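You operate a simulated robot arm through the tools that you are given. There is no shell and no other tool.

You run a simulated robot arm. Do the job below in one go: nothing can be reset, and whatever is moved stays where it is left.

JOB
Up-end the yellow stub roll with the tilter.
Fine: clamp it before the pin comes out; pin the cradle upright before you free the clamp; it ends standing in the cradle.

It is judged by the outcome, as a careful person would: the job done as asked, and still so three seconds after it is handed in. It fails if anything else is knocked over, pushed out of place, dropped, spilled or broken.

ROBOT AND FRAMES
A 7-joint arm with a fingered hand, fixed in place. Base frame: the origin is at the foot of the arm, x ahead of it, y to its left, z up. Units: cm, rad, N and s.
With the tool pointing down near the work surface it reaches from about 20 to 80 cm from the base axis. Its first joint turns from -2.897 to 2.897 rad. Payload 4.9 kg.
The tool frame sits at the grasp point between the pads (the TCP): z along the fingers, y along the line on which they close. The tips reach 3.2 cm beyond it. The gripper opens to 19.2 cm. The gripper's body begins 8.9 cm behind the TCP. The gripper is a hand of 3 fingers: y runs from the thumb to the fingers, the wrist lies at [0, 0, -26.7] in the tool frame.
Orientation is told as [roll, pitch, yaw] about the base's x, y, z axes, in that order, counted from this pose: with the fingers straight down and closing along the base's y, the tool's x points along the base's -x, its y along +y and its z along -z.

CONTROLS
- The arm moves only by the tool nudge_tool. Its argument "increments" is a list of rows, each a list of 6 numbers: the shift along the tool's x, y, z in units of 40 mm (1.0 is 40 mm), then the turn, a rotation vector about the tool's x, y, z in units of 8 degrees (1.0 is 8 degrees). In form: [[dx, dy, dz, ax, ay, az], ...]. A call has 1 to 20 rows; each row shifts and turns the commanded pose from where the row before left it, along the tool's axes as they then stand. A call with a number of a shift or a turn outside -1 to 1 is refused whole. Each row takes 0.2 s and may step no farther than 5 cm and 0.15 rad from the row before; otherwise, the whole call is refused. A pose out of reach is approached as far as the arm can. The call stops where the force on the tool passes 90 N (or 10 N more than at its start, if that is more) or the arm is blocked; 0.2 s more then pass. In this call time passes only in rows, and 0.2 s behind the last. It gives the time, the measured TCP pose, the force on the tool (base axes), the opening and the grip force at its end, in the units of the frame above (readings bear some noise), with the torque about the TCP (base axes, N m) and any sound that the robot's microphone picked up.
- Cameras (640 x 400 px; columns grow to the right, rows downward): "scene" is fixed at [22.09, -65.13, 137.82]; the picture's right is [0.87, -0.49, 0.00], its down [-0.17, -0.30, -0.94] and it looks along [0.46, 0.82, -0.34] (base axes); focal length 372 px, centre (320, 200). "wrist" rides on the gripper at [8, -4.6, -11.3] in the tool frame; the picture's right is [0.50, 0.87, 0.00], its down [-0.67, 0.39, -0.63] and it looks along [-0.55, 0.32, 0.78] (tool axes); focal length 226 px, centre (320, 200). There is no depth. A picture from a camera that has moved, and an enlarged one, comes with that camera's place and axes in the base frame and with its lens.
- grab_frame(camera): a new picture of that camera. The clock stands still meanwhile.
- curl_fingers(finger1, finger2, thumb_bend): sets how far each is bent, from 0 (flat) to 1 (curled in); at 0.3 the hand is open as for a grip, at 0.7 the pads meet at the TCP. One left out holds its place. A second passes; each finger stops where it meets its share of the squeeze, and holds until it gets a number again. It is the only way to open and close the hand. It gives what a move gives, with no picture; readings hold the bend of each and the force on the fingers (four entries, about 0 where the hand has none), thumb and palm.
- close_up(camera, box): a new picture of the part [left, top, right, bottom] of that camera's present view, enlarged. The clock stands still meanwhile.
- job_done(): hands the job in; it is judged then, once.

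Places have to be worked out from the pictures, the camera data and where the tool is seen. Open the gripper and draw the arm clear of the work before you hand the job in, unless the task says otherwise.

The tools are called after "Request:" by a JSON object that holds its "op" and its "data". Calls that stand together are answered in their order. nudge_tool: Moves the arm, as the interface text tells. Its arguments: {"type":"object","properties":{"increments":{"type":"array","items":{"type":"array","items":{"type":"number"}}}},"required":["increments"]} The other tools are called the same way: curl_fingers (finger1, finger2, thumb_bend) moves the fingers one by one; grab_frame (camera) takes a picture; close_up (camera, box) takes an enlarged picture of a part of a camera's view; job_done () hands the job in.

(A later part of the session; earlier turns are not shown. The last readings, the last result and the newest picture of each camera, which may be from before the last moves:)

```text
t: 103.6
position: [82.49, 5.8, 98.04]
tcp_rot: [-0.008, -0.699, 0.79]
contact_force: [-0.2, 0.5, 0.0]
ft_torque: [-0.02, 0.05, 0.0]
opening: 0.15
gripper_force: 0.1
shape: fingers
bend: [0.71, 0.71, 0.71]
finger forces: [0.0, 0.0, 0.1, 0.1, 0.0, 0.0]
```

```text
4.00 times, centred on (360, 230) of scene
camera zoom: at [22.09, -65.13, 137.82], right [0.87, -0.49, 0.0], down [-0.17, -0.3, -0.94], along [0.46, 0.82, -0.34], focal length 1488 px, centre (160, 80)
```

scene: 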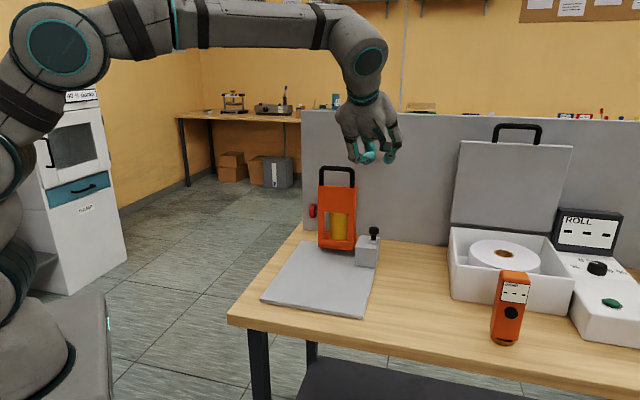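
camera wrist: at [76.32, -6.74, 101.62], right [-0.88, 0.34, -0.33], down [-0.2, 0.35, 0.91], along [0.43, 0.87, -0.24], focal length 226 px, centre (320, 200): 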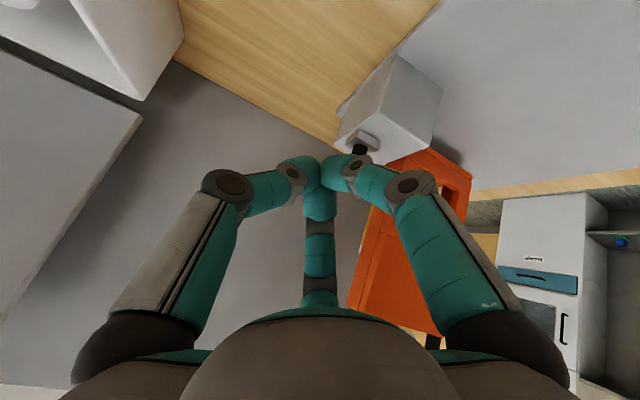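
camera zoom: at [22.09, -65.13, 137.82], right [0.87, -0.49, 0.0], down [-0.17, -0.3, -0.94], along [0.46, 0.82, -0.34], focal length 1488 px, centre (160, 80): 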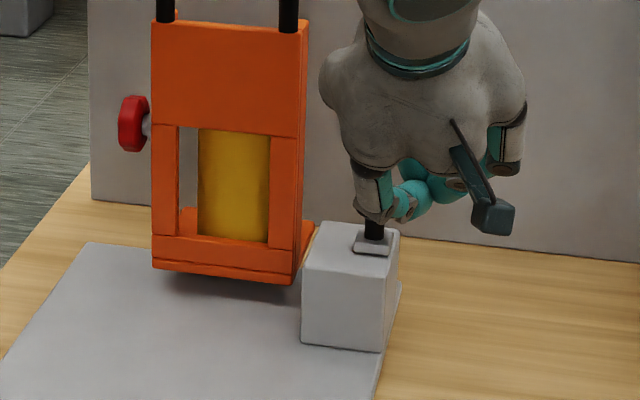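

The line is good. I advance the final 3 cm slowly, so the tip stands beside the cap.

Request:
{"op": "nudge_tool", "data": {"increments": [[0, 0, 0.38, 0, 0, 0], [0, 0, 0.38, 0, 0, 0]]}}

Request:
{"op": "close_up", "data": {"camera": "wrist", "box": [240, 80, 440, 240]}}

Request:
{"op": "close_up", "data": {"camera": "scene", "box": [330, 200, 400, 260]}}

```text
t: 104.2
position: [84.1, 7.38, 95.6]
tcp_rot: [-0.004, -0.698, 0.791]
contact_force: [-0.6, 0.2, 1.4]
ft_torque: [-0.02, 0.01, 0.0]
opening: 0.15
gripper_force: 0.0
shape: fingers
bend: [0.71, 0.71, 0.71]
finger forces: [0.0, 0.1, 0.1, 0.1, 0.0, 0.1]
```

```text
2.50 times, centred on (340, 160) of wrist
camera zoom: at [77.93, -5.23, 99.24], right [-0.88, 0.34, -0.33], down [-0.2, 0.35, 0.91], along [0.42, 0.87, -0.24], focal length 565 px, centre (270, 300)
```

zoom: 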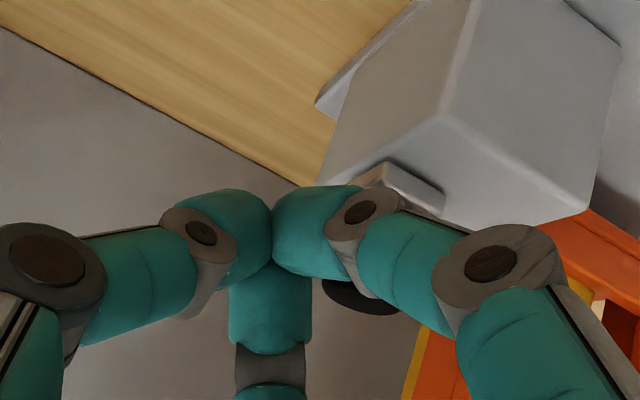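

```text
6.67 times, centred on (365, 230) of scene
camera zoom: at [22.09, -65.13, 137.82], right [0.87, -0.49, 0.0], down [-0.17, -0.3, -0.94], along [0.46, 0.82, -0.34], focal length 2480 px, centre (20, 0)
```

zoom: 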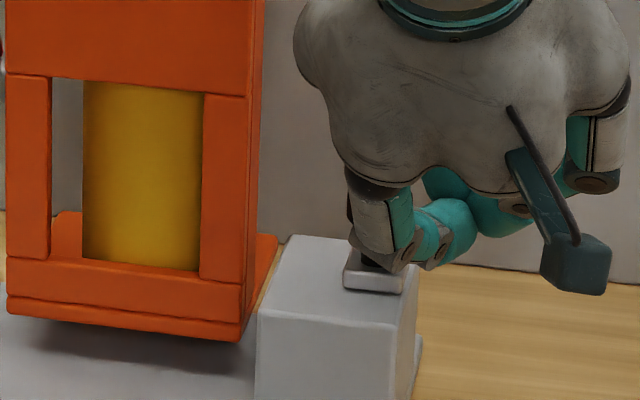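

The tip is beside the cap, clear of everything. Now I push toward the cradle (-r) in small steps and watch the bolt.

Request:
{"op": "nudge_tool", "data": {"increments": [[0, 0.125, 0, 0, 0, 0], [0, 0.125, 0, 0, 0, 0], [0, 0.125, 0, 0, 0, 0]]}}

Request:
{"op": "close_up", "data": {"camera": "wrist", "box": [240, 80, 440, 240]}}

Request:
{"op": "close_up", "data": {"camera": "scene", "box": [330, 200, 400, 260]}}

```text
t: 105.0
position: [82.96, 8.29, 95.7]
tcp_rot: [-0.009, -0.697, 0.79]
contact_force: [2.4, -1.5, 0.5]
ft_torque: [-0.01, -0.07, -0.06]
opening: 0.14
gripper_force: 0.1
shape: fingers
bend: [0.71, 0.71, 0.71]
finger forces: [0.1, 0.0, 0.1, 0.1, 0.0, 0.0]
```

```text
2.50 times, centred on (340, 160) of wrist
camera zoom: at [76.74, -4.34, 99.23], right [-0.88, 0.34, -0.33], down [-0.2, 0.35, 0.91], along [0.43, 0.87, -0.24], focal length 565 px, centre (270, 300)
```

zoom: 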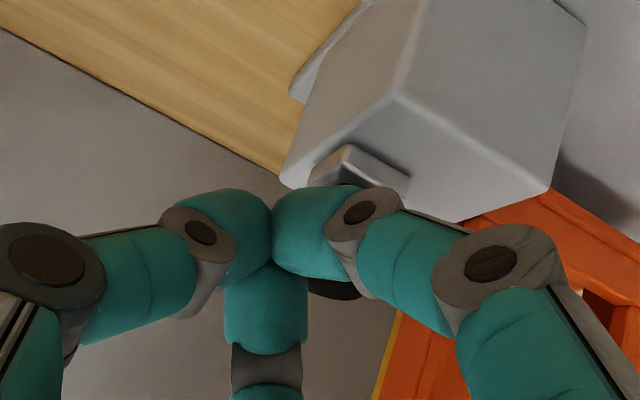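

```text
6.67 times, centred on (365, 230) of scene
camera zoom: at [22.09, -65.13, 137.82], right [0.87, -0.49, 0.0], down [-0.17, -0.3, -0.94], along [0.46, 0.82, -0.34], focal length 2480 px, centre (20, 0)
```

zoom: 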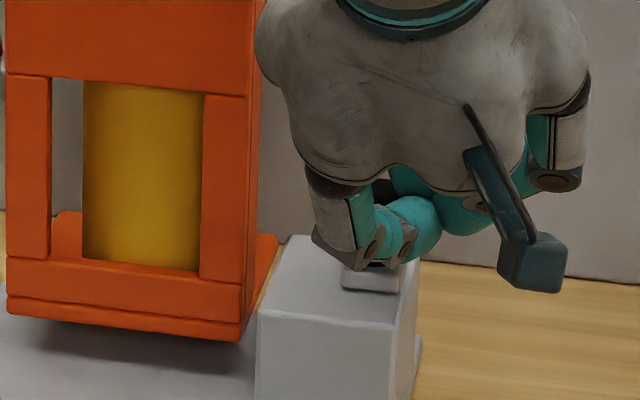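

Contact has started (about 3 N) and the bolt begins to move. I continue pushing 1.5 cm.

Request:
{"op": "nudge_tool", "data": {"increments": [[0, 0.125, 0, 0, 0, 0], [0, 0.125, 0, 0, 0, 0], [0, 0.125, 0, 0, 0, 0]]}}

Request:
{"op": "close_up", "data": {"camera": "wrist", "box": [240, 80, 440, 240]}}

Request:
{"op": "close_up", "data": {"camera": "scene", "box": [330, 200, 400, 260]}}

```text
t: 105.8
position: [81.83, 9.5, 95.68]
tcp_rot: [-0.005, -0.699, 0.79]
contact_force: [1.8, -1.6, 2.4]
ft_torque: [0.05, -0.04, -0.08]
opening: 0.15
gripper_force: 0.0
shape: fingers
bend: [0.71, 0.71, 0.71]
finger forces: [0.1, 0.0, 0.0, 0.1, 0.0, 0.0]
```

```text
2.50 times, centred on (340, 160) of wrist
camera zoom: at [75.63, -3.15, 99.17], right [-0.88, 0.34, -0.33], down [-0.2, 0.35, 0.91], along [0.42, 0.87, -0.24], focal length 565 px, centre (270, 300)
```

zoom: 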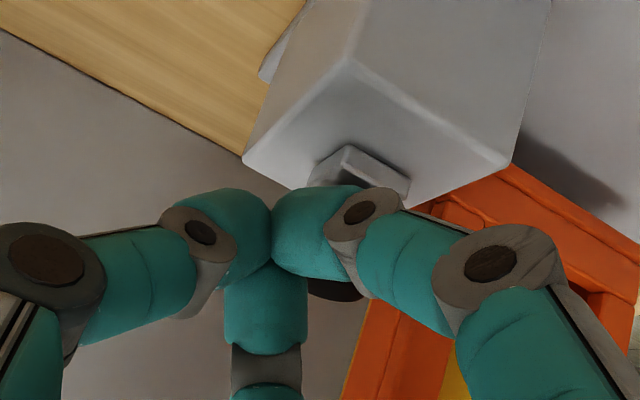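

```text
6.67 times, centred on (365, 230) of scene
camera zoom: at [22.09, -65.13, 137.82], right [0.87, -0.49, 0.0], down [-0.17, -0.3, -0.94], along [0.46, 0.82, -0.34], focal length 2480 px, centre (20, 0)
```

zoom: 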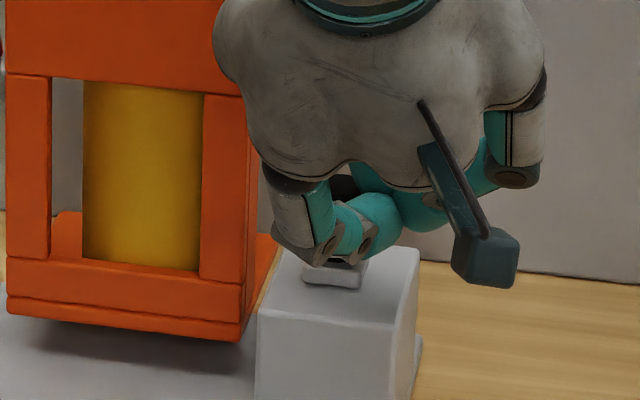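

The bolt slides smoothly, with about 1.2 cm left to the engaged position. I continue in small steps.

Request:
{"op": "nudge_tool", "data": {"increments": [[0, 0.1, 0, 0, 0, 0], [0, 0.1, 0, 0, 0, 0]]}}

Request:
{"op": "close_up", "data": {"camera": "scene", "box": [330, 200, 400, 260]}}

Request:
{"op": "nudge_tool", "data": {"increments": [[0, 0.1, 0, 0, 0, 0]]}}

Request:
{"op": "close_up", "data": {"camera": "scene", "box": [330, 200, 400, 260]}}

```text
t: 106.4
position: [81.41, 10.07, 95.54]
tcp_rot: [-0.006, -0.699, 0.79]
contact_force: [2.0, -1.5, 3.9]
ft_torque: [0.08, -0.07, -0.02]
opening: 0.18
gripper_force: 0.0
shape: fingers
bend: [0.71, 0.71, 0.71]
finger forces: [0.0, 0.0, 0.0, 0.1, 0.0, 0.0]
```

```text
6.67 times, centred on (365, 230) of scene
camera zoom: at [22.09, -65.13, 137.82], right [0.87, -0.49, 0.0], down [-0.17, -0.3, -0.94], along [0.46, 0.82, -0.34], focal length 2480 px, centre (20, 0)
```

zoom: 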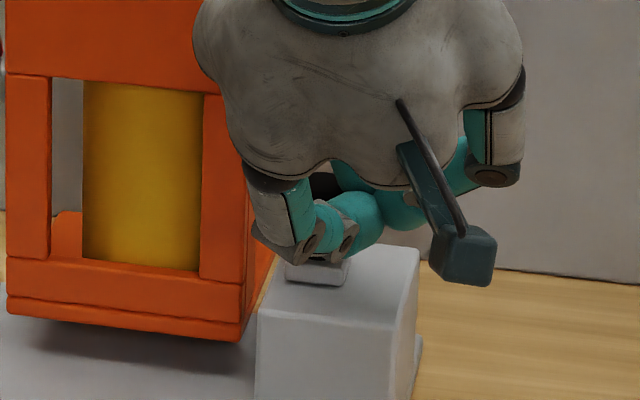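

```text
t: 106.8
position: [81.03, 10.32, 95.52]
tcp_rot: [-0.005, -0.697, 0.789]
contact_force: [1.2, -1.6, 2.9]
ft_torque: [0.04, -0.04, -0.08]
opening: 0.18
gripper_force: 0.0
shape: fingers
bend: [0.71, 0.71, 0.71]
finger forces: [0.1, 0.1, 0.1, 0.1, 0.1, 0.0]
```

```text
6.67 times, centred on (365, 230) of scene
camera zoom: at [22.09, -65.13, 137.82], right [0.87, -0.49, 0.0], down [-0.17, -0.3, -0.94], along [0.46, 0.82, -0.34], focal length 2480 px, centre (20, 0)
```

zoom: 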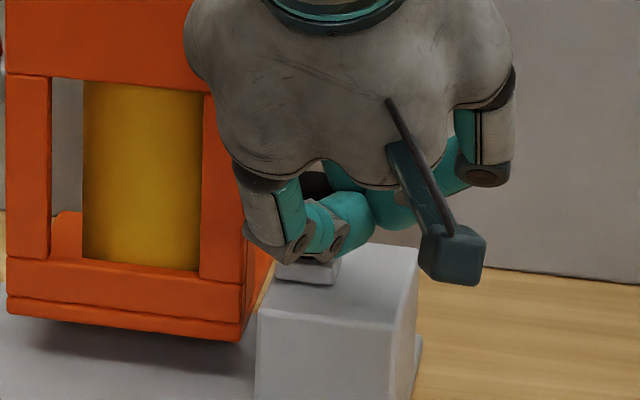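

The collar is back at its original engaged position. I push 4–8 mm further to confirm that it is seated at its stop.

Request:
{"op": "nudge_tool", "data": {"increments": [[0, 0.1, 0, 0, 0, 0]]}}

Request:
{"op": "nudge_tool", "data": {"increments": [[0, 0.1, 0, 0, 0, 0]]}}

Request:
{"op": "close_up", "data": {"camera": "scene", "box": [330, 200, 400, 260]}}

```text
t: 107.2
position: [80.73, 10.45, 95.53]
tcp_rot: [-0.008, -0.699, 0.79]
contact_force: [3.8, -5.0, 0.4]
ft_torque: [-0.07, -0.09, -0.15]
opening: 0.18
gripper_force: 0.0
shape: fingers
bend: [0.71, 0.71, 0.71]
finger forces: [0.0, 0.0, 0.0, 0.1, 0.0, 0.0]
```

```text
t: 107.6
position: [80.6, 10.8, 95.58]
tcp_rot: [-0.009, -0.698, 0.79]
contact_force: [7.8, -9.1, 0.8]
ft_torque: [-0.14, -0.19, -0.34]
opening: 0.15
gripper_force: 10.1
shape: fingers
bend: [0.71, 0.71, 0.69]
finger forces: [4.6, 15.2, 0.1, 0.0, 0.0, 0.0]
```

```text
6.67 times, centred on (365, 230) of scene
camera zoom: at [22.09, -65.13, 137.82], right [0.87, -0.49, 0.0], down [-0.17, -0.3, -0.94], along [0.46, 0.82, -0.34], focal length 2480 px, centre (20, 0)
```

zoom: 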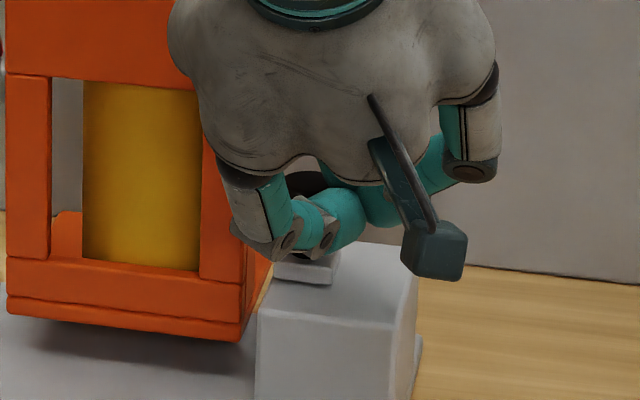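

The force rose to 12 N with the collar at its original spot, so the pin is seated and the cradle is locked upright. I back the hand off sideways and rearward, then sweep it across in front of the cradle to the left side.

Request:
{"op": "nudge_tool", "data": {"increments": [[0, -0.2, 0, 0, 0, 0], [0, -0.2, 0, 0, 0, 0], [0, 0, -0.5, 0, 0, 0], [0, 0, -1, 0, 0, 0], [0, 0, -1, 0, 0, 0], [0, 0, -1, 0, 0, 0]]}}

Request:
{"op": "close_up", "data": {"camera": "scene", "box": [290, 140, 410, 280]}}

Request:
{"op": "close_up", "data": {"camera": "wrist", "box": [260, 60, 460, 240]}}

```text
t: 109.0
position: [75.09, 3.33, 105.81]
tcp_rot: [-0.002, -0.696, 0.789]
contact_force: [-0.1, -0.6, -1.0]
ft_torque: [0.04, -0.03, 0.0]
opening: 0.17
gripper_force: 0.1
shape: fingers
bend: [0.71, 0.71, 0.71]
finger forces: [0.0, 0.0, 0.1, 0.1, 0.0, 0.0]
```

```text
2.86 times, centred on (350, 210) of scene
camera zoom: at [22.09, -65.13, 137.82], right [0.87, -0.49, 0.0], down [-0.17, -0.3, -0.94], along [0.46, 0.82, -0.34], focal length 1063 px, centre (234, 171)
```

zoom: 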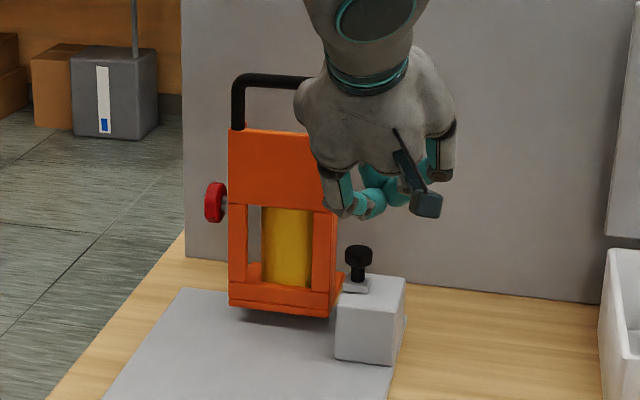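

```text
2.22 times, centred on (360, 150) of wrist
camera zoom: at [68.97, -9.34, 109.45], right [-0.88, 0.34, -0.32], down [-0.2, 0.35, 0.91], along [0.42, 0.87, -0.25], focal length 502 px, centre (231, 311)
```

zoom: 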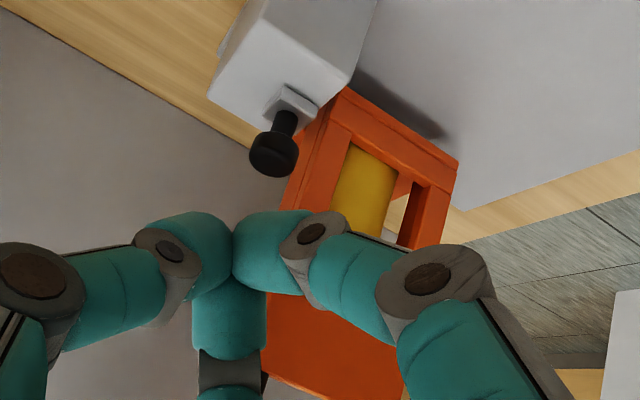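

The bolt is clearly home at the block's inner edge. I now sweep to the left, keeping well in front of the cradle, and bring the hand back to pointing straight down.

Request:
{"op": "nudge_tool", "data": {"increments": [[0, 0.925, 0, 0, 0, 0], [0, 0.925, 0, 0, 0, 0], [0, 0.925, 0, 0, 0, 0], [0, 0.925, 0, 0, 0, 0], [0, 0.925, 0, 0, 0, 0], [0, 0.925, 0, 0, 0, 0], [0, 0.925, 0, 0, 0, 0], [0, 0.925, 0, 0, 0, 0], [0, 0.925, 0, 0, 0, 0], [0, 0.925, 0, 0, 0, 0], [0, 0, 0, 0, 0.833, 0], [0, 0, 0, 0, 0.833, 0], [0, 0, 0, 0, 0.833, 0], [0, 0, 0, 0, 0.833, 0], [0, 0, 0, 0, 0.833, 0], [0, 0, 0, 0, 0.833, 0]]}}

Request:
{"op": "grab_frame", "data": {"camera": "scene"}}

```text
t: 112.4
position: [49.21, 29.49, 106.22]
tcp_rot: [-0.006, 0.002, 0.788]
contact_force: [-0.5, 0.7, 0.3]
ft_torque: [-0.01, 0.0, -0.03]
opening: 0.16
gripper_force: 0.0
shape: fingers
bend: [0.71, 0.71, 0.71]
finger forces: [0.0, 0.0, 0.0, 0.0, 0.0, 0.1]
```

```text
taken
```

scene: 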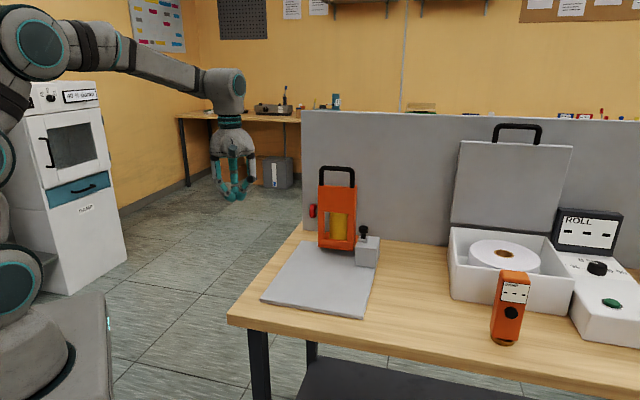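

Nothing was disturbed. Now I tilt the hand horizontal again to face the clamp knob, which should sit at about a = 71.5, r = 31, z = 96, and move to a standoff in front of it.

Request:
{"op": "nudge_tool", "data": {"increments": [[0, 0, 0, 0.9375, 0, 0], [0, 0, 0, 0.9375, 0, 0], [0, 0, 0, 0.9375, 0, 0], [0, 0, 0, 0.9375, 0, 0], [0, 0, 0, 0.9375, 0, 0], [0, 0, 0, 0.9375, 0, 0], [0, 0, 0, 0.9375, 0, 0], [0, 0, 0, 0.9375, 0, 0], [0, 0, 0, 0.9375, 0, 0], [0, 0, 0, 0.9375, 0, 0], [0, 0, 0, 0.9375, 0, 0], [0, 0, 0, 0.9375, 0, 0], [-0.7925, 0.51, 0.3, 0, 0, 0], [-0.7925, 0.51, 0.3, 0, 0, 0], [-0.7925, 0.51, 0.3, 0, 0, 0], [-0.7925, 0.51, 0.3, 0, 0, 0], [-0.7925, 0.51, 0.3, 0, 0, 0]]}}

Request:
{"op": "curl_fingers", "data": {"finger1": 0.5, "finger2": 0.5, "thumb_bend": 0.5}}

Request:
{"op": "grab_frame", "data": {"camera": "wrist"}}

Request:
{"op": "grab_frame", "data": {"camera": "scene"}}

```text
t: 116.0
position: [64.41, 36.75, 95.97]
tcp_rot: [-1.574, -0.002, 0.788]
contact_force: [-0.4, 0.6, 1.4]
ft_torque: [0.03, 0.05, -0.05]
opening: 0.19
gripper_force: 0.1
shape: fingers
bend: [0.71, 0.71, 0.71]
finger forces: [0.0, 0.0, 0.1, 0.1, 0.0, 0.1]
```

```text
t: 117.0
position: [64.37, 36.71, 95.83]
tcp_rot: [-1.575, -0.001, 0.786]
contact_force: [-0.1, 0.9, 0.7]
ft_torque: [0.03, -0.01, -0.02]
opening: 8.38
gripper_force: 0.0
shape: fingers
bend: [0.5, 0.5, 0.5]
finger forces: [0.0, 0.0, 0.0, 0.1, 0.1, 0.1]
```

```text
taken
camera wrist: at [50.78, 39.1, 100.42], right [-0.35, -0.36, -0.87], down [0.03, 0.92, -0.39], along [0.94, -0.16, -0.31], focal length 226 px, centre (320, 200)
```

wrist: 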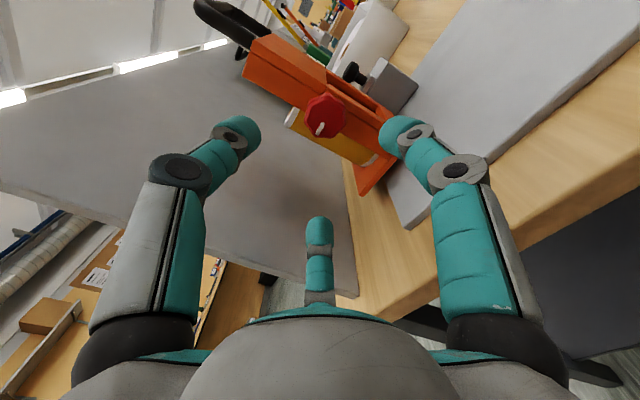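

```text
taken
```

scene: 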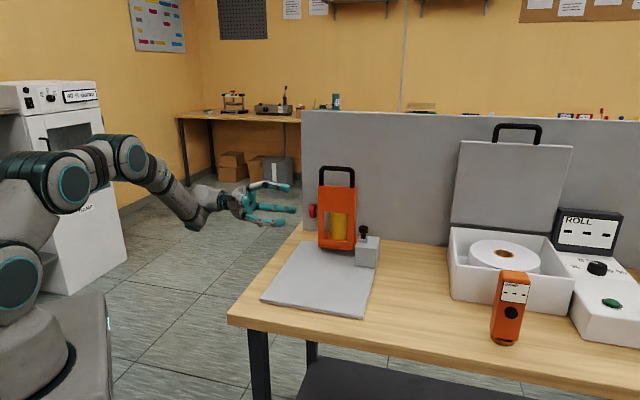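

The knob's face is visible, close to the tool axis. I zoom in to fix its place and read the mark.

Request:
{"op": "close_up", "data": {"camera": "wrist", "box": [270, 70, 390, 170]}}

Request:
{"op": "close_up", "data": {"camera": "scene", "box": [290, 160, 370, 260]}}

```text
4.00 times, centred on (330, 120) of wrist
camera zoom: at [50.78, 39.1, 100.42], right [-0.35, -0.36, -0.87], down [0.03, 0.92, -0.39], along [0.94, -0.16, -0.31], focal length 904 px, centre (280, 520)
```

zoom: 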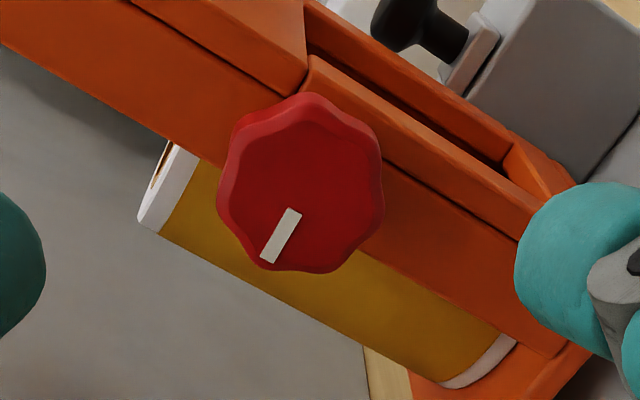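

```text
4.00 times, centred on (330, 210) of scene
camera zoom: at [22.09, -65.13, 137.82], right [0.87, -0.49, 0.0], down [-0.17, -0.3, -0.94], along [0.46, 0.82, -0.34], focal length 1488 px, centre (280, 160)
```

zoom: 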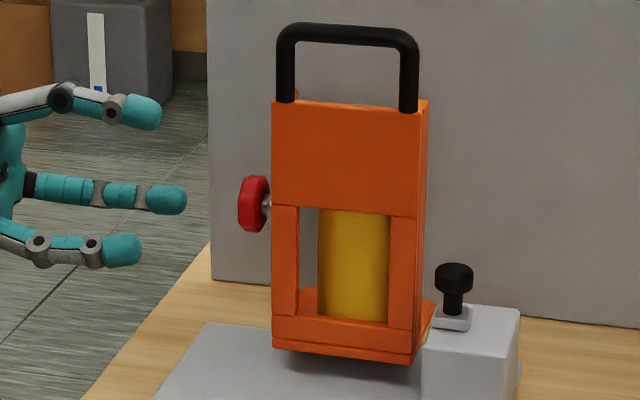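

The knob is at about a = 70.3, z = 96.0, with its mark pointing to +a, which is the clamped position. To have a full half-turn of unscrewing range, I first wind the wrist +184° in free air, then centre on the knob.

Request:
{"op": "nudge_tool", "data": {"increments": [[0, 0, 0, 0, 0, 1], [0, 0, 0, 0, 0, 1], [0, 0, 0, 0, 0, 1], [0, 0, 0, 0, 0, 1], [0, 0, 0, 0, 0, 1], [0, 0, 0, 0, 0, 1], [0, 0, 0, 0, 0, 1], [0, 0, 0, 0, 0, 1], [0, 0, 0, 0, 0, 1], [0, 0, 0, 0, 0, 1], [0, 0, 0, 0, 0, 1], [0, 0, 0, 0, 0, 1], [0, 0, 0, 0, 0, 1], [0, 0, 0, 0, 0, 1], [0, 0, 0, 0, 0, 1], [0, 0, 0, 0, 0, 1], [0, 0, 0, 0, 0, 1], [0, 0, 0, 0, 0, 1], [0, 0, 0, 0, 0, 1], [0, 0, 0, 0, 0, 1]]}}

Request:
{"op": "nudge_tool", "data": {"increments": [[0, 0, 0, 0, 0, 1], [0, 0, 0, 0, 0, 1], [0, 0, 0, 0, 0, 1], [-0.289, 0.063, 0, 0, 0, 0]]}}

Request:
{"op": "grab_frame", "data": {"camera": "wrist"}}

Request:
{"op": "grab_frame", "data": {"camera": "scene"}}

```text
t: 121.2
position: [64.54, 36.58, 95.9]
tcp_rot: [1.577, -0.348, -2.356]
contact_force: [0.4, 0.5, -1.2]
ft_torque: [0.0, 0.02, 0.01]
opening: 8.38
gripper_force: 0.0
shape: fingers
bend: [0.5, 0.5, 0.5]
finger forces: [0.0, 0.0, 0.1, 0.0, 0.1, 0.0]
```

```text
t: 122.2
position: [63.69, 35.65, 96.25]
tcp_rot: [1.575, 0.071, -2.353]
contact_force: [0.0, 0.6, 0.3]
ft_torque: [0.0, 0.01, 0.05]
opening: 8.36
gripper_force: 0.0
shape: fingers
bend: [0.5, 0.5, 0.5]
finger forces: [0.0, 0.0, 0.1, 0.1, 0.0, 0.0]
```

```text
taken
camera wrist: at [61.62, 49.49, 92.17], right [0.31, 0.31, 0.9], down [-0.94, -0.05, 0.34], along [0.15, -0.95, 0.28], focal length 226 px, centre (320, 200)
```

wrist: 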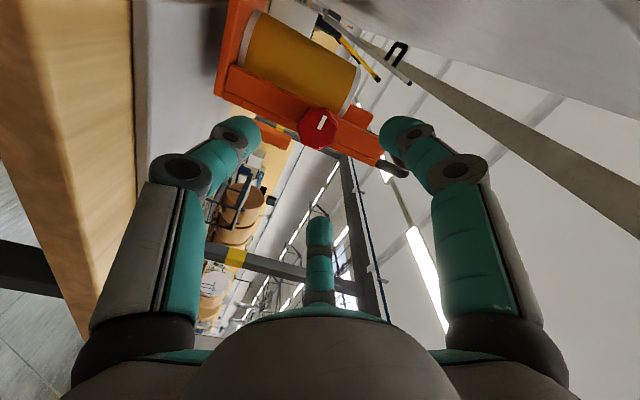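

```text
taken
```

scene: 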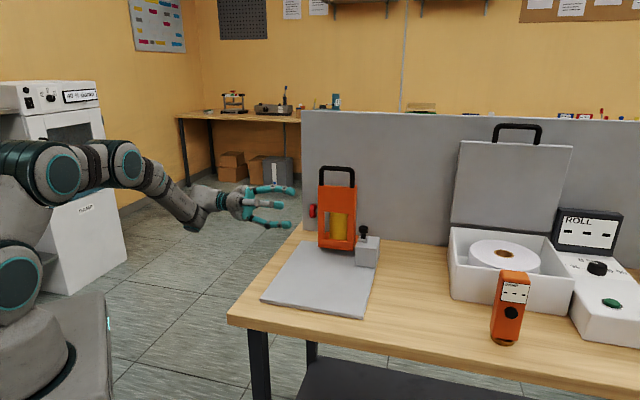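

The wind-up worked and the knob is nearly on axis. Averaging both views, I correct by 3 mm and advance 6.5 cm.

Request:
{"op": "nudge_tool", "data": {"increments": [[0.057, -0.079, 0, 0, 0, 0], [0, 0, 0.54, 0, 0, 0], [0, 0, 0.54, 0, 0, 0], [0, 0, 0.54, 0, 0, 0]]}}

Request:
{"op": "grab_frame", "data": {"camera": "wrist"}}

Request:
{"op": "close_up", "data": {"camera": "scene", "box": [260, 170, 360, 260]}}

```text
t: 123.2
position: [68.64, 31.45, 95.92]
tcp_rot: [1.575, 0.07, -2.356]
contact_force: [1.0, 1.0, 0.6]
ft_torque: [0.02, -0.01, 0.02]
opening: 8.35
gripper_force: 0.0
shape: fingers
bend: [0.5, 0.5, 0.5]
finger forces: [0.0, 0.0, 0.1, 0.0, 0.0, 0.0]
```

```text
taken
camera wrist: at [66.48, 45.22, 91.87], right [0.31, 0.31, 0.9], down [-0.94, -0.05, 0.34], along [0.15, -0.95, 0.28], focal length 226 px, centre (320, 200)
```

wrist: 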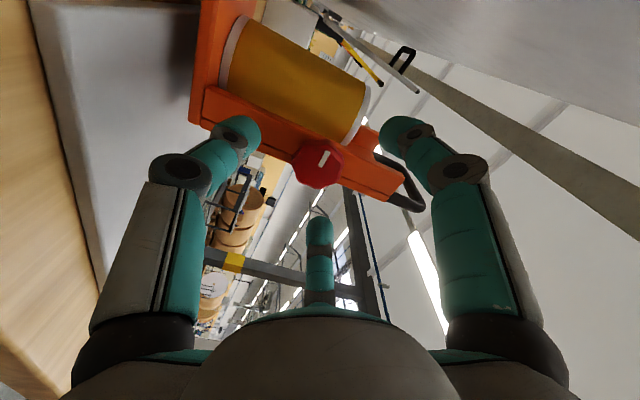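

```text
4.44 times, centred on (310, 215) of scene
camera zoom: at [22.09, -65.13, 137.82], right [0.87, -0.49, 0.0], down [-0.17, -0.3, -0.94], along [0.46, 0.82, -0.34], focal length 1654 px, centre (364, 133)
```

zoom: 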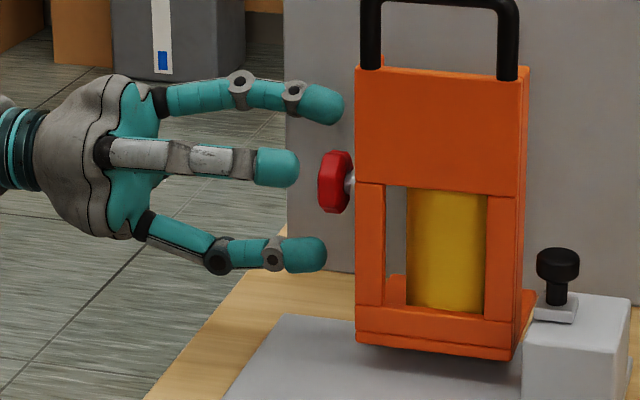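

Well centred. I advance the last 2.8 cm so the pads surround the knob, and close.

Request:
{"op": "nudge_tool", "data": {"increments": [[0, 0, 0.35, 0, 0, 0], [0, 0, 0.35, 0, 0, 0]]}}

Request:
{"op": "close_up", "data": {"camera": "scene", "box": [260, 170, 360, 260]}}

Request:
{"op": "curl_fingers", "data": {"finger1": 0.7, "finger2": 0.7, "thumb_bend": 0.7}}

Request:
{"op": "close_up", "data": {"camera": "wrist", "box": [240, 100, 400, 240]}}

Request:
{"op": "close_up", "data": {"camera": "scene", "box": [260, 170, 360, 260]}}

```text
t: 123.8
position: [70.62, 29.41, 95.78]
tcp_rot: [1.574, 0.072, -2.354]
contact_force: [-0.1, 1.0, -0.3]
ft_torque: [-0.03, -0.06, 0.03]
opening: 8.38
gripper_force: 0.0
shape: fingers
bend: [0.5, 0.5, 0.5]
finger forces: [0.0, 0.1, 0.1, 0.0, 0.0, 0.0]
```

```text
4.44 times, centred on (310, 215) of scene
camera zoom: at [22.09, -65.13, 137.82], right [0.87, -0.49, 0.0], down [-0.17, -0.3, -0.94], along [0.46, 0.82, -0.34], focal length 1654 px, centre (364, 133)
```

zoom: 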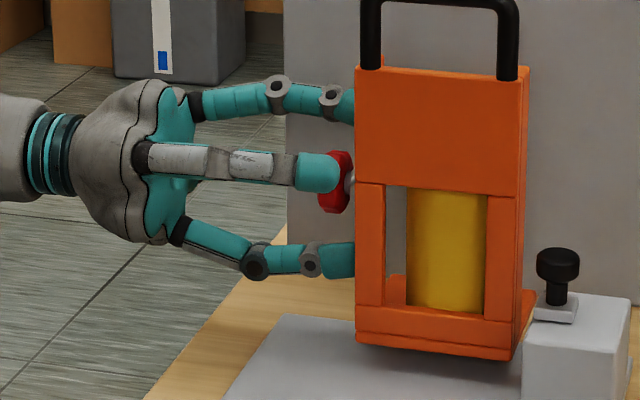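

```text
t: 124.8
position: [70.54, 29.36, 95.79]
tcp_rot: [1.576, 0.07, -2.354]
contact_force: [-0.9, -1.1, -3.6]
ft_torque: [0.06, 0.1, -0.09]
opening: 2.88
gripper_force: 16.1
shape: fingers
bend: [0.64, 0.61, 0.64]
finger forces: [8.0, 10.6, 0.0, 0.0, 13.4, 0.0]
```

```text
2.86 times, centred on (320, 170) of wrist
camera zoom: at [68.41, 43.24, 91.75], right [0.31, 0.31, 0.9], down [-0.94, -0.05, 0.34], along [0.15, -0.95, 0.28], focal length 646 px, centre (320, 286)
```

zoom: 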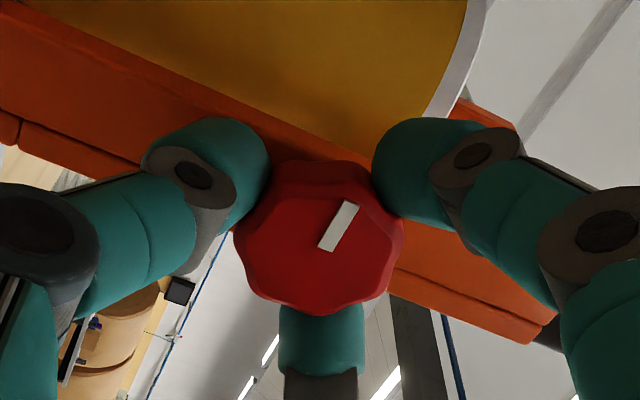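

```text
4.44 times, centred on (310, 215) of scene
camera zoom: at [22.09, -65.13, 137.82], right [0.87, -0.49, 0.0], down [-0.17, -0.3, -0.94], along [0.46, 0.82, -0.34], focal length 1654 px, centre (364, 133)
```

zoom: 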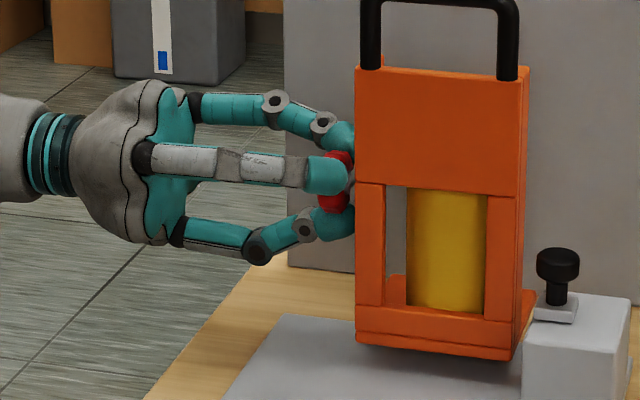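

Firm, balanced grip with the axes aligned. I unscrew counter-clockwise (-tool z), 24° first, and check that the mark follows.

Request:
{"op": "nudge_tool", "data": {"increments": [[0, 0, 0, 0, 0, -0.5], [0, 0, 0, 0, 0, -0.5], [0, 0, 0, 0, 0, -0.5], [0, 0, 0, 0, 0, -0.5], [0, 0, 0, 0, 0, -0.5], [0, 0, 0, 0, 0, -0.5]]}}

Request:
{"op": "close_up", "data": {"camera": "wrist", "box": [240, 100, 400, 240]}}

Request:
{"op": "close_up", "data": {"camera": "scene", "box": [280, 160, 380, 260]}}

```text
t: 126.2
position: [70.54, 29.26, 95.85]
tcp_rot: [1.575, -0.353, -2.355]
contact_force: [-12.1, 6.5, -9.7]
ft_torque: [0.33, 0.19, -0.17]
opening: 2.88
gripper_force: 18.9
shape: fingers
bend: [0.64, 0.61, 0.64]
finger forces: [7.9, 10.2, 0.1, 0.0, 19.0, 0.0]
```

```text
2.86 times, centred on (320, 170) of wrist
camera zoom: at [66.77, 41.49, 88.71], right [0.54, 0.55, 0.64], down [-0.8, 0.1, 0.59], along [0.26, -0.83, 0.49], focal length 646 px, centre (320, 286)
```

zoom: 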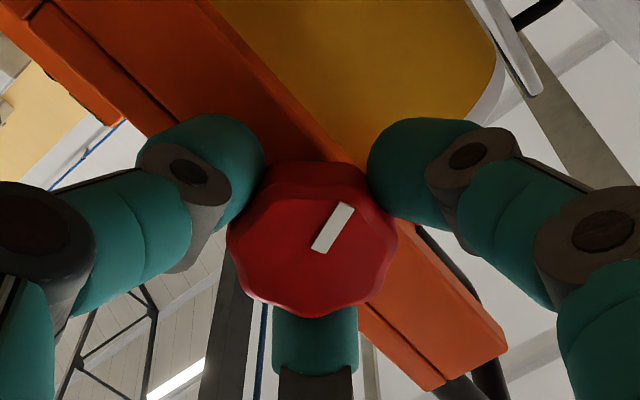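

```text
4.00 times, centred on (330, 210) of scene
camera zoom: at [22.09, -65.13, 137.82], right [0.87, -0.49, 0.0], down [-0.17, -0.3, -0.94], along [0.46, 0.82, -0.34], focal length 1488 px, centre (280, 160)
```

zoom: 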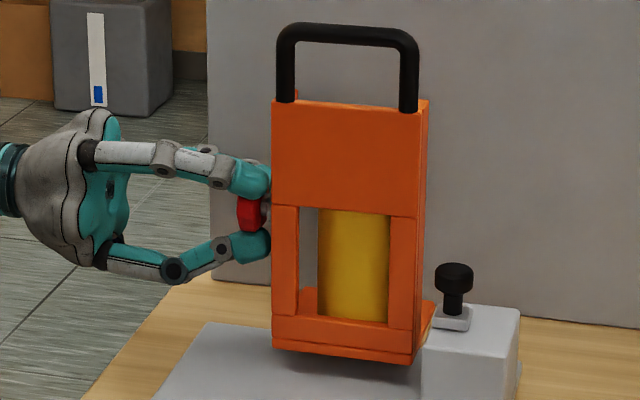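

The mark follows. The knob is backing out and pushes my hand outward a little (13 N), so I continue 40° while easing outward slightly.

Request:
{"op": "nudge_tool", "data": {"increments": [[0, 0, -0.03, 0, 0, -0.5], [0, 0, -0.01, 0, 0, -0.5], [0, 0, -0.01, 0, 0, -0.5], [0, 0, -0.01, 0, 0, -0.5], [0, 0, -0.01, 0, 0, -0.5], [0, 0, -0.01, 0, 0, -0.5], [0, 0, -0.01, 0, 0, -0.5], [0, 0, -0.01, 0, 0, -0.5], [0, 0, -0.01, 0, 0, -0.5], [0, 0, -0.01, 0, 0, -0.5]]}}

Request:
{"op": "close_up", "data": {"camera": "wrist", "box": [240, 100, 400, 240]}}

Request:
{"op": "close_up", "data": {"camera": "scene", "box": [280, 160, 380, 260]}}

```text
t: 128.4
position: [70.23, 29.51, 95.87]
tcp_rot: [1.578, -1.049, -2.362]
contact_force: [8.3, -18.7, -11.2]
ft_torque: [0.22, 0.11, -0.02]
opening: 3.05
gripper_force: 13.7
shape: fingers
bend: [0.64, 0.62, 0.63]
finger forces: [6.7, 6.5, 0.0, 0.0, 15.4, 0.0]
```

```text
2.86 times, centred on (320, 170) of wrist
camera zoom: at [62.25, 37.54, 86.64], right [0.71, 0.71, 0.0], down [-0.45, 0.45, 0.77], along [0.55, -0.55, 0.63], focal length 646 px, centre (320, 286)
```

zoom: 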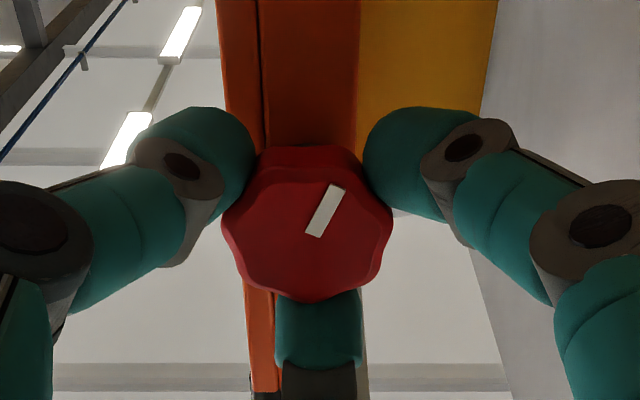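

```text
4.00 times, centred on (330, 210) of scene
camera zoom: at [22.09, -65.13, 137.82], right [0.87, -0.49, 0.0], down [-0.17, -0.3, -0.94], along [0.46, 0.82, -0.34], focal length 1488 px, centre (280, 160)
```

zoom: 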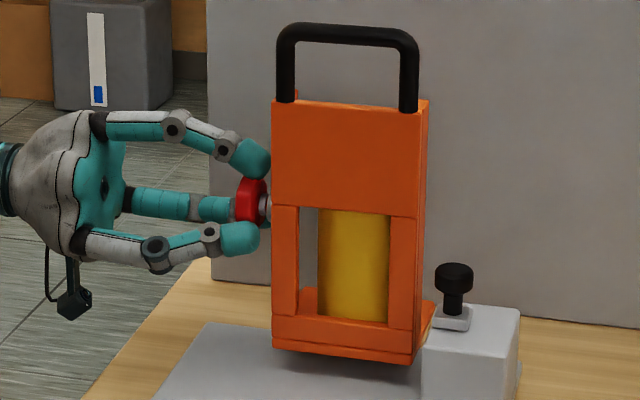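

It follows; 64° turned. I overdid the outward easing, so I move back in 2 mm, trim the sideways load, and continue 40°.

Request:
{"op": "nudge_tool", "data": {"increments": [[0.02, -0.04, 0.06, 0, 0, 0], [0, 0, 0, 0, 0, -0.5], [0, 0, 0, 0, 0, -0.5], [0, 0, 0, 0, 0, -0.5], [0, 0, 0, 0, 0, -0.5], [0, 0, 0, 0, 0, -0.5], [0, 0, 0, 0, 0, -0.5], [0, 0, 0, 0, 0, -0.5], [0, 0, 0, 0, 0, -0.5], [0, 0, 0, 0, 0, -0.5], [0, 0, 0, 0, 0, -0.5]]}}

Request:
{"op": "close_up", "data": {"camera": "wrist", "box": [240, 100, 400, 240]}}

Request:
{"op": "close_up", "data": {"camera": "scene", "box": [280, 160, 380, 260]}}

```text
t: 130.8
position: [70.15, 29.37, 95.72]
tcp_rot: [-1.593, -1.394, 0.809]
contact_force: [-11.0, -6.3, -7.4]
ft_torque: [0.23, 0.11, -0.4]
opening: 3.02
gripper_force: 17.6
shape: fingers
bend: [0.64, 0.62, 0.63]
finger forces: [10.2, 7.4, 0.1, 0.1, 17.6, 0.1]
```

```text
2.86 times, centred on (320, 170) of wrist
camera zoom: at [58.09, 33.16, 88.71], right [0.54, 0.54, -0.64], down [-0.1, 0.8, 0.59], along [0.83, -0.26, 0.49], focal length 646 px, centre (320, 286)
```

zoom: 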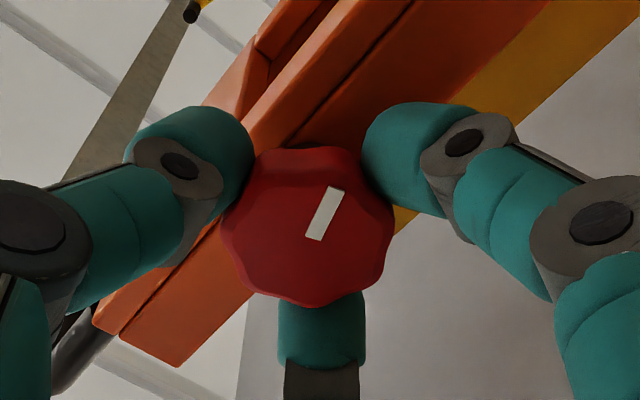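

```text
4.00 times, centred on (330, 210) of scene
camera zoom: at [22.09, -65.13, 137.82], right [0.87, -0.49, 0.0], down [-0.17, -0.3, -0.94], along [0.46, 0.82, -0.34], focal length 1488 px, centre (280, 160)
```

zoom: 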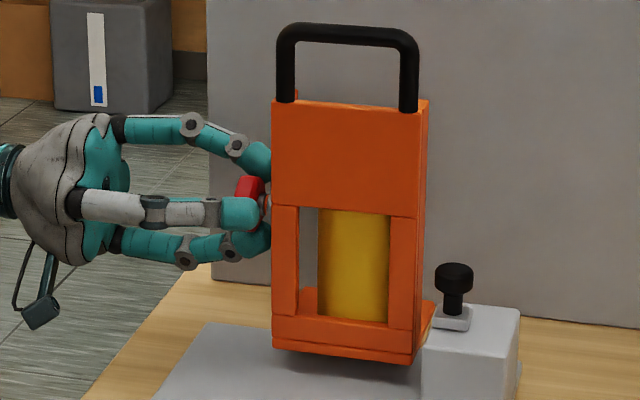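

104° turned, and the mark still follows. Small trim and another 40°.

Request:
{"op": "nudge_tool", "data": {"increments": [[0.031, -0.033, -0.02, 0, 0, 0], [0, 0, -0.005, 0, 0, -0.5], [0, 0, -0.005, 0, 0, -0.5], [0, 0, -0.005, 0, 0, -0.5], [0, 0, -0.005, 0, 0, -0.5], [0, 0, -0.005, 0, 0, -0.5], [0, 0, -0.005, 0, 0, -0.5], [0, 0, -0.005, 0, 0, -0.5], [0, 0, -0.005, 0, 0, -0.5], [0, 0, -0.005, 0, 0, -0.5], [0, 0, -0.005, 0, 0, -0.5]]}}

Request:
{"op": "close_up", "data": {"camera": "wrist", "box": [240, 100, 400, 240]}}

Request:
{"op": "close_up", "data": {"camera": "scene", "box": [280, 160, 380, 260]}}

```text
t: 133.2
position: [69.97, 29.53, 95.61]
tcp_rot: [-1.575, -0.697, 0.788]
contact_force: [1.7, -23.6, 1.7]
ft_torque: [0.13, -0.01, -0.39]
opening: 3.13
gripper_force: 14.4
shape: fingers
bend: [0.64, 0.63, 0.62]
finger forces: [8.1, 5.7, 0.0, 0.1, 16.2, 0.1]
```

```text
2.86 times, centred on (320, 170) of wrist
camera zoom: at [55.61, 31.14, 94.08], right [0.12, 0.12, -0.99], down [0.09, 0.99, 0.13], along [0.99, -0.11, 0.11], focal length 646 px, centre (320, 286)
```

zoom: 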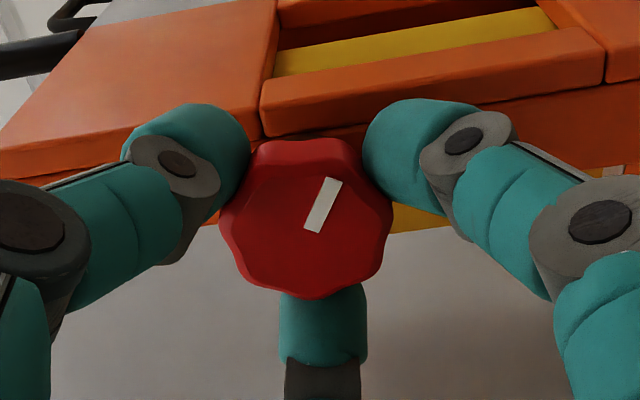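

```text
4.00 times, centred on (330, 210) of scene
camera zoom: at [22.09, -65.13, 137.82], right [0.87, -0.49, 0.0], down [-0.17, -0.3, -0.94], along [0.46, 0.82, -0.34], focal length 1488 px, centre (280, 160)
```

zoom: 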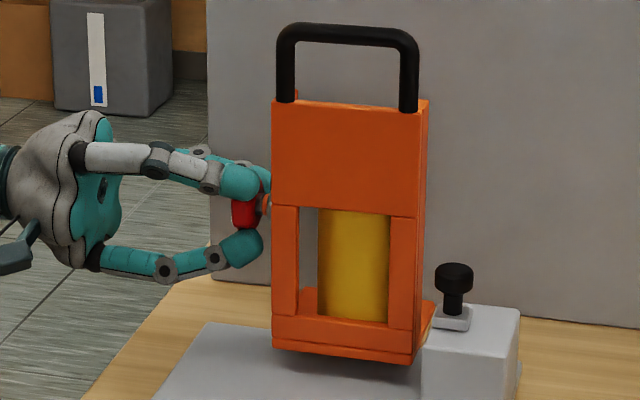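

144° turned and the orange band is visible again, so the clamp is opening. I trim the load and do the last 40°.

Request:
{"op": "nudge_tool", "data": {"increments": [[0.038, -0.032, 0.05, 0, 0, 0], [0, 0, 0, 0, 0, -0.5], [0, 0, 0, 0, 0, -0.5], [0, 0, 0, 0, 0, -0.5], [0, 0, 0, 0, 0, -0.5], [0, 0, 0, 0, 0, -0.5], [0, 0, 0, 0, 0, -0.5], [0, 0, 0, 0, 0, -0.5]]}}

Request:
{"op": "close_up", "data": {"camera": "wrist", "box": [240, 100, 400, 240]}}

Request:
{"op": "close_up", "data": {"camera": "scene", "box": [280, 160, 380, 260]}}

```text
t: 135.0
position: [69.87, 29.31, 95.82]
tcp_rot: [-1.576, -0.211, 0.785]
contact_force: [-9.7, 1.2, 3.5]
ft_torque: [-0.04, -0.06, -0.15]
opening: 3.1
gripper_force: 18.3
shape: fingers
bend: [0.64, 0.62, 0.63]
finger forces: [10.4, 10.3, 0.0, 0.1, 15.2, 0.1]
```

```text
2.86 times, centred on (320, 170) of wrist
camera zoom: at [55.75, 31.04, 98.59], right [-0.22, -0.22, -0.95], down [0.07, 0.97, -0.24], along [0.97, -0.12, -0.19], focal length 646 px, centre (320, 286)
```

zoom: 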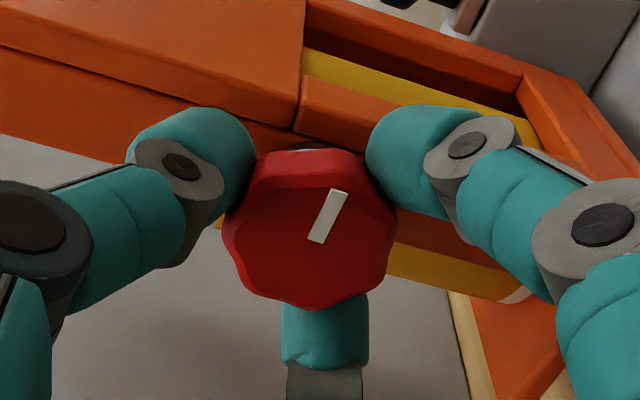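

```text
4.00 times, centred on (330, 210) of scene
camera zoom: at [22.09, -65.13, 137.82], right [0.87, -0.49, 0.0], down [-0.17, -0.3, -0.94], along [0.46, 0.82, -0.34], focal length 1488 px, centre (280, 160)
```

zoom: 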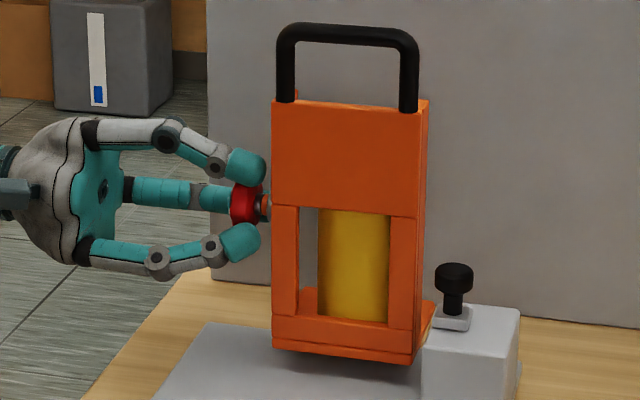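

172° turned, with the orange band fully visible. I continue until the knob meets its open stop.

Request:
{"op": "nudge_tool", "data": {"increments": [[0, 0, 0, 0, 0, -0.5], [0, 0, 0, 0, 0, -0.5], [0, 0, 0, 0, 0, -0.5], [0, 0, 0, 0, 0, -0.5]]}}

Request:
{"op": "close_up", "data": {"camera": "wrist", "box": [240, 100, 400, 240]}}

Request:
{"op": "close_up", "data": {"camera": "scene", "box": [280, 160, 380, 260]}}

```text
t: 136.0
position: [69.97, 29.4, 95.8]
tcp_rot: [-1.578, 0.068, 0.783]
contact_force: [-11.7, -4.9, 10.6]
ft_torque: [0.02, -0.38, -0.37]
opening: 3.34
gripper_force: 17.9
shape: fingers
bend: [0.63, 0.63, 0.62]
finger forces: [11.7, 7.4, 0.0, 0.0, 16.4, 0.0]
```

```text
2.86 times, centred on (320, 170) of wrist
camera zoom: at [56.6, 31.92, 100.89], right [-0.39, -0.4, -0.83], down [0.01, 0.9, -0.44], along [0.92, -0.18, -0.35], focal length 646 px, centre (320, 286)
```

zoom: 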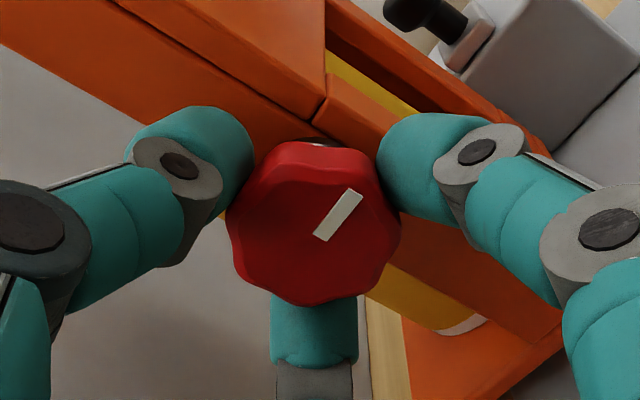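

```text
4.00 times, centred on (330, 210) of scene
camera zoom: at [22.09, -65.13, 137.82], right [0.87, -0.49, 0.0], down [-0.17, -0.3, -0.94], along [0.46, 0.82, -0.34], focal length 1488 px, centre (280, 160)
```

zoom: 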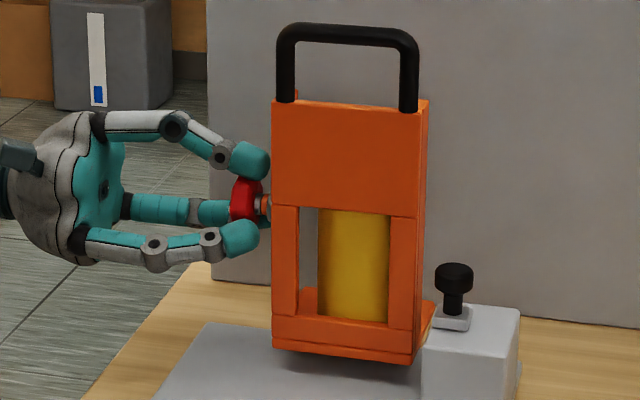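

The mark now points to -a, exactly half a turn back, and the knob stopped following, so the clamp is fully open. I release the knob and back straight out.

Request:
{"op": "curl_fingers", "data": {"finger1": 0.5, "finger2": 0.5, "thumb_bend": 0.5}}

Request:
{"op": "nudge_tool", "data": {"increments": [[0, 0, -0.4, 0, 0, 0], [0, 0, -0.6, 0, 0, 0], [0, 0, -1, 0, 0, 0], [0, 0, -1, 0, 0, 0]]}}

Request:
{"op": "grab_frame", "data": {"camera": "wrist"}}

Request:
{"op": "close_up", "data": {"camera": "scene", "box": [280, 160, 400, 290]}}

```text
t: 137.0
position: [69.95, 29.24, 95.69]
tcp_rot: [-1.574, 0.07, 0.784]
contact_force: [0.2, -0.1, -0.1]
ft_torque: [0.01, 0.02, -0.01]
opening: 8.38
gripper_force: 0.0
shape: fingers
bend: [0.5, 0.5, 0.5]
finger forces: [0.0, 0.1, 0.1, 0.0, 0.1, 0.0]
```

```text
t: 138.0
position: [61.44, 37.56, 95.42]
tcp_rot: [-1.575, 0.07, 0.784]
contact_force: [-0.1, -0.1, 1.3]
ft_torque: [-0.02, -0.03, 0.01]
opening: 8.38
gripper_force: 0.2
shape: fingers
bend: [0.5, 0.5, 0.5]
finger forces: [0.0, 0.1, 0.0, 0.0, 0.0, 0.0]
```

```text
taken
camera wrist: at [48.09, 40.19, 100.61], right [-0.39, -0.4, -0.83], down [0.01, 0.9, -0.44], along [0.92, -0.18, -0.35], focal length 226 px, centre (320, 200)
```

wrist: 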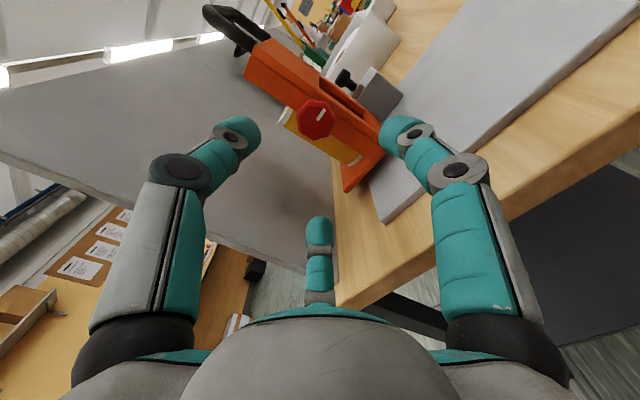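

```text
3.08 times, centred on (340, 225) of scene
camera zoom: at [22.09, -65.13, 137.82], right [0.87, -0.49, 0.0], down [-0.17, -0.3, -0.94], along [0.46, 0.82, -0.34], focal length 1145 px, centre (258, 123)
```

zoom: 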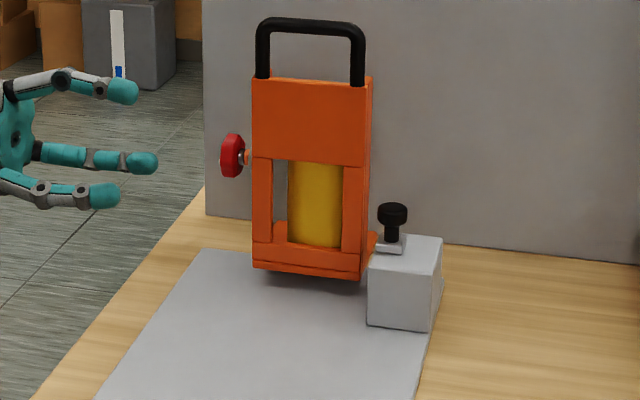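

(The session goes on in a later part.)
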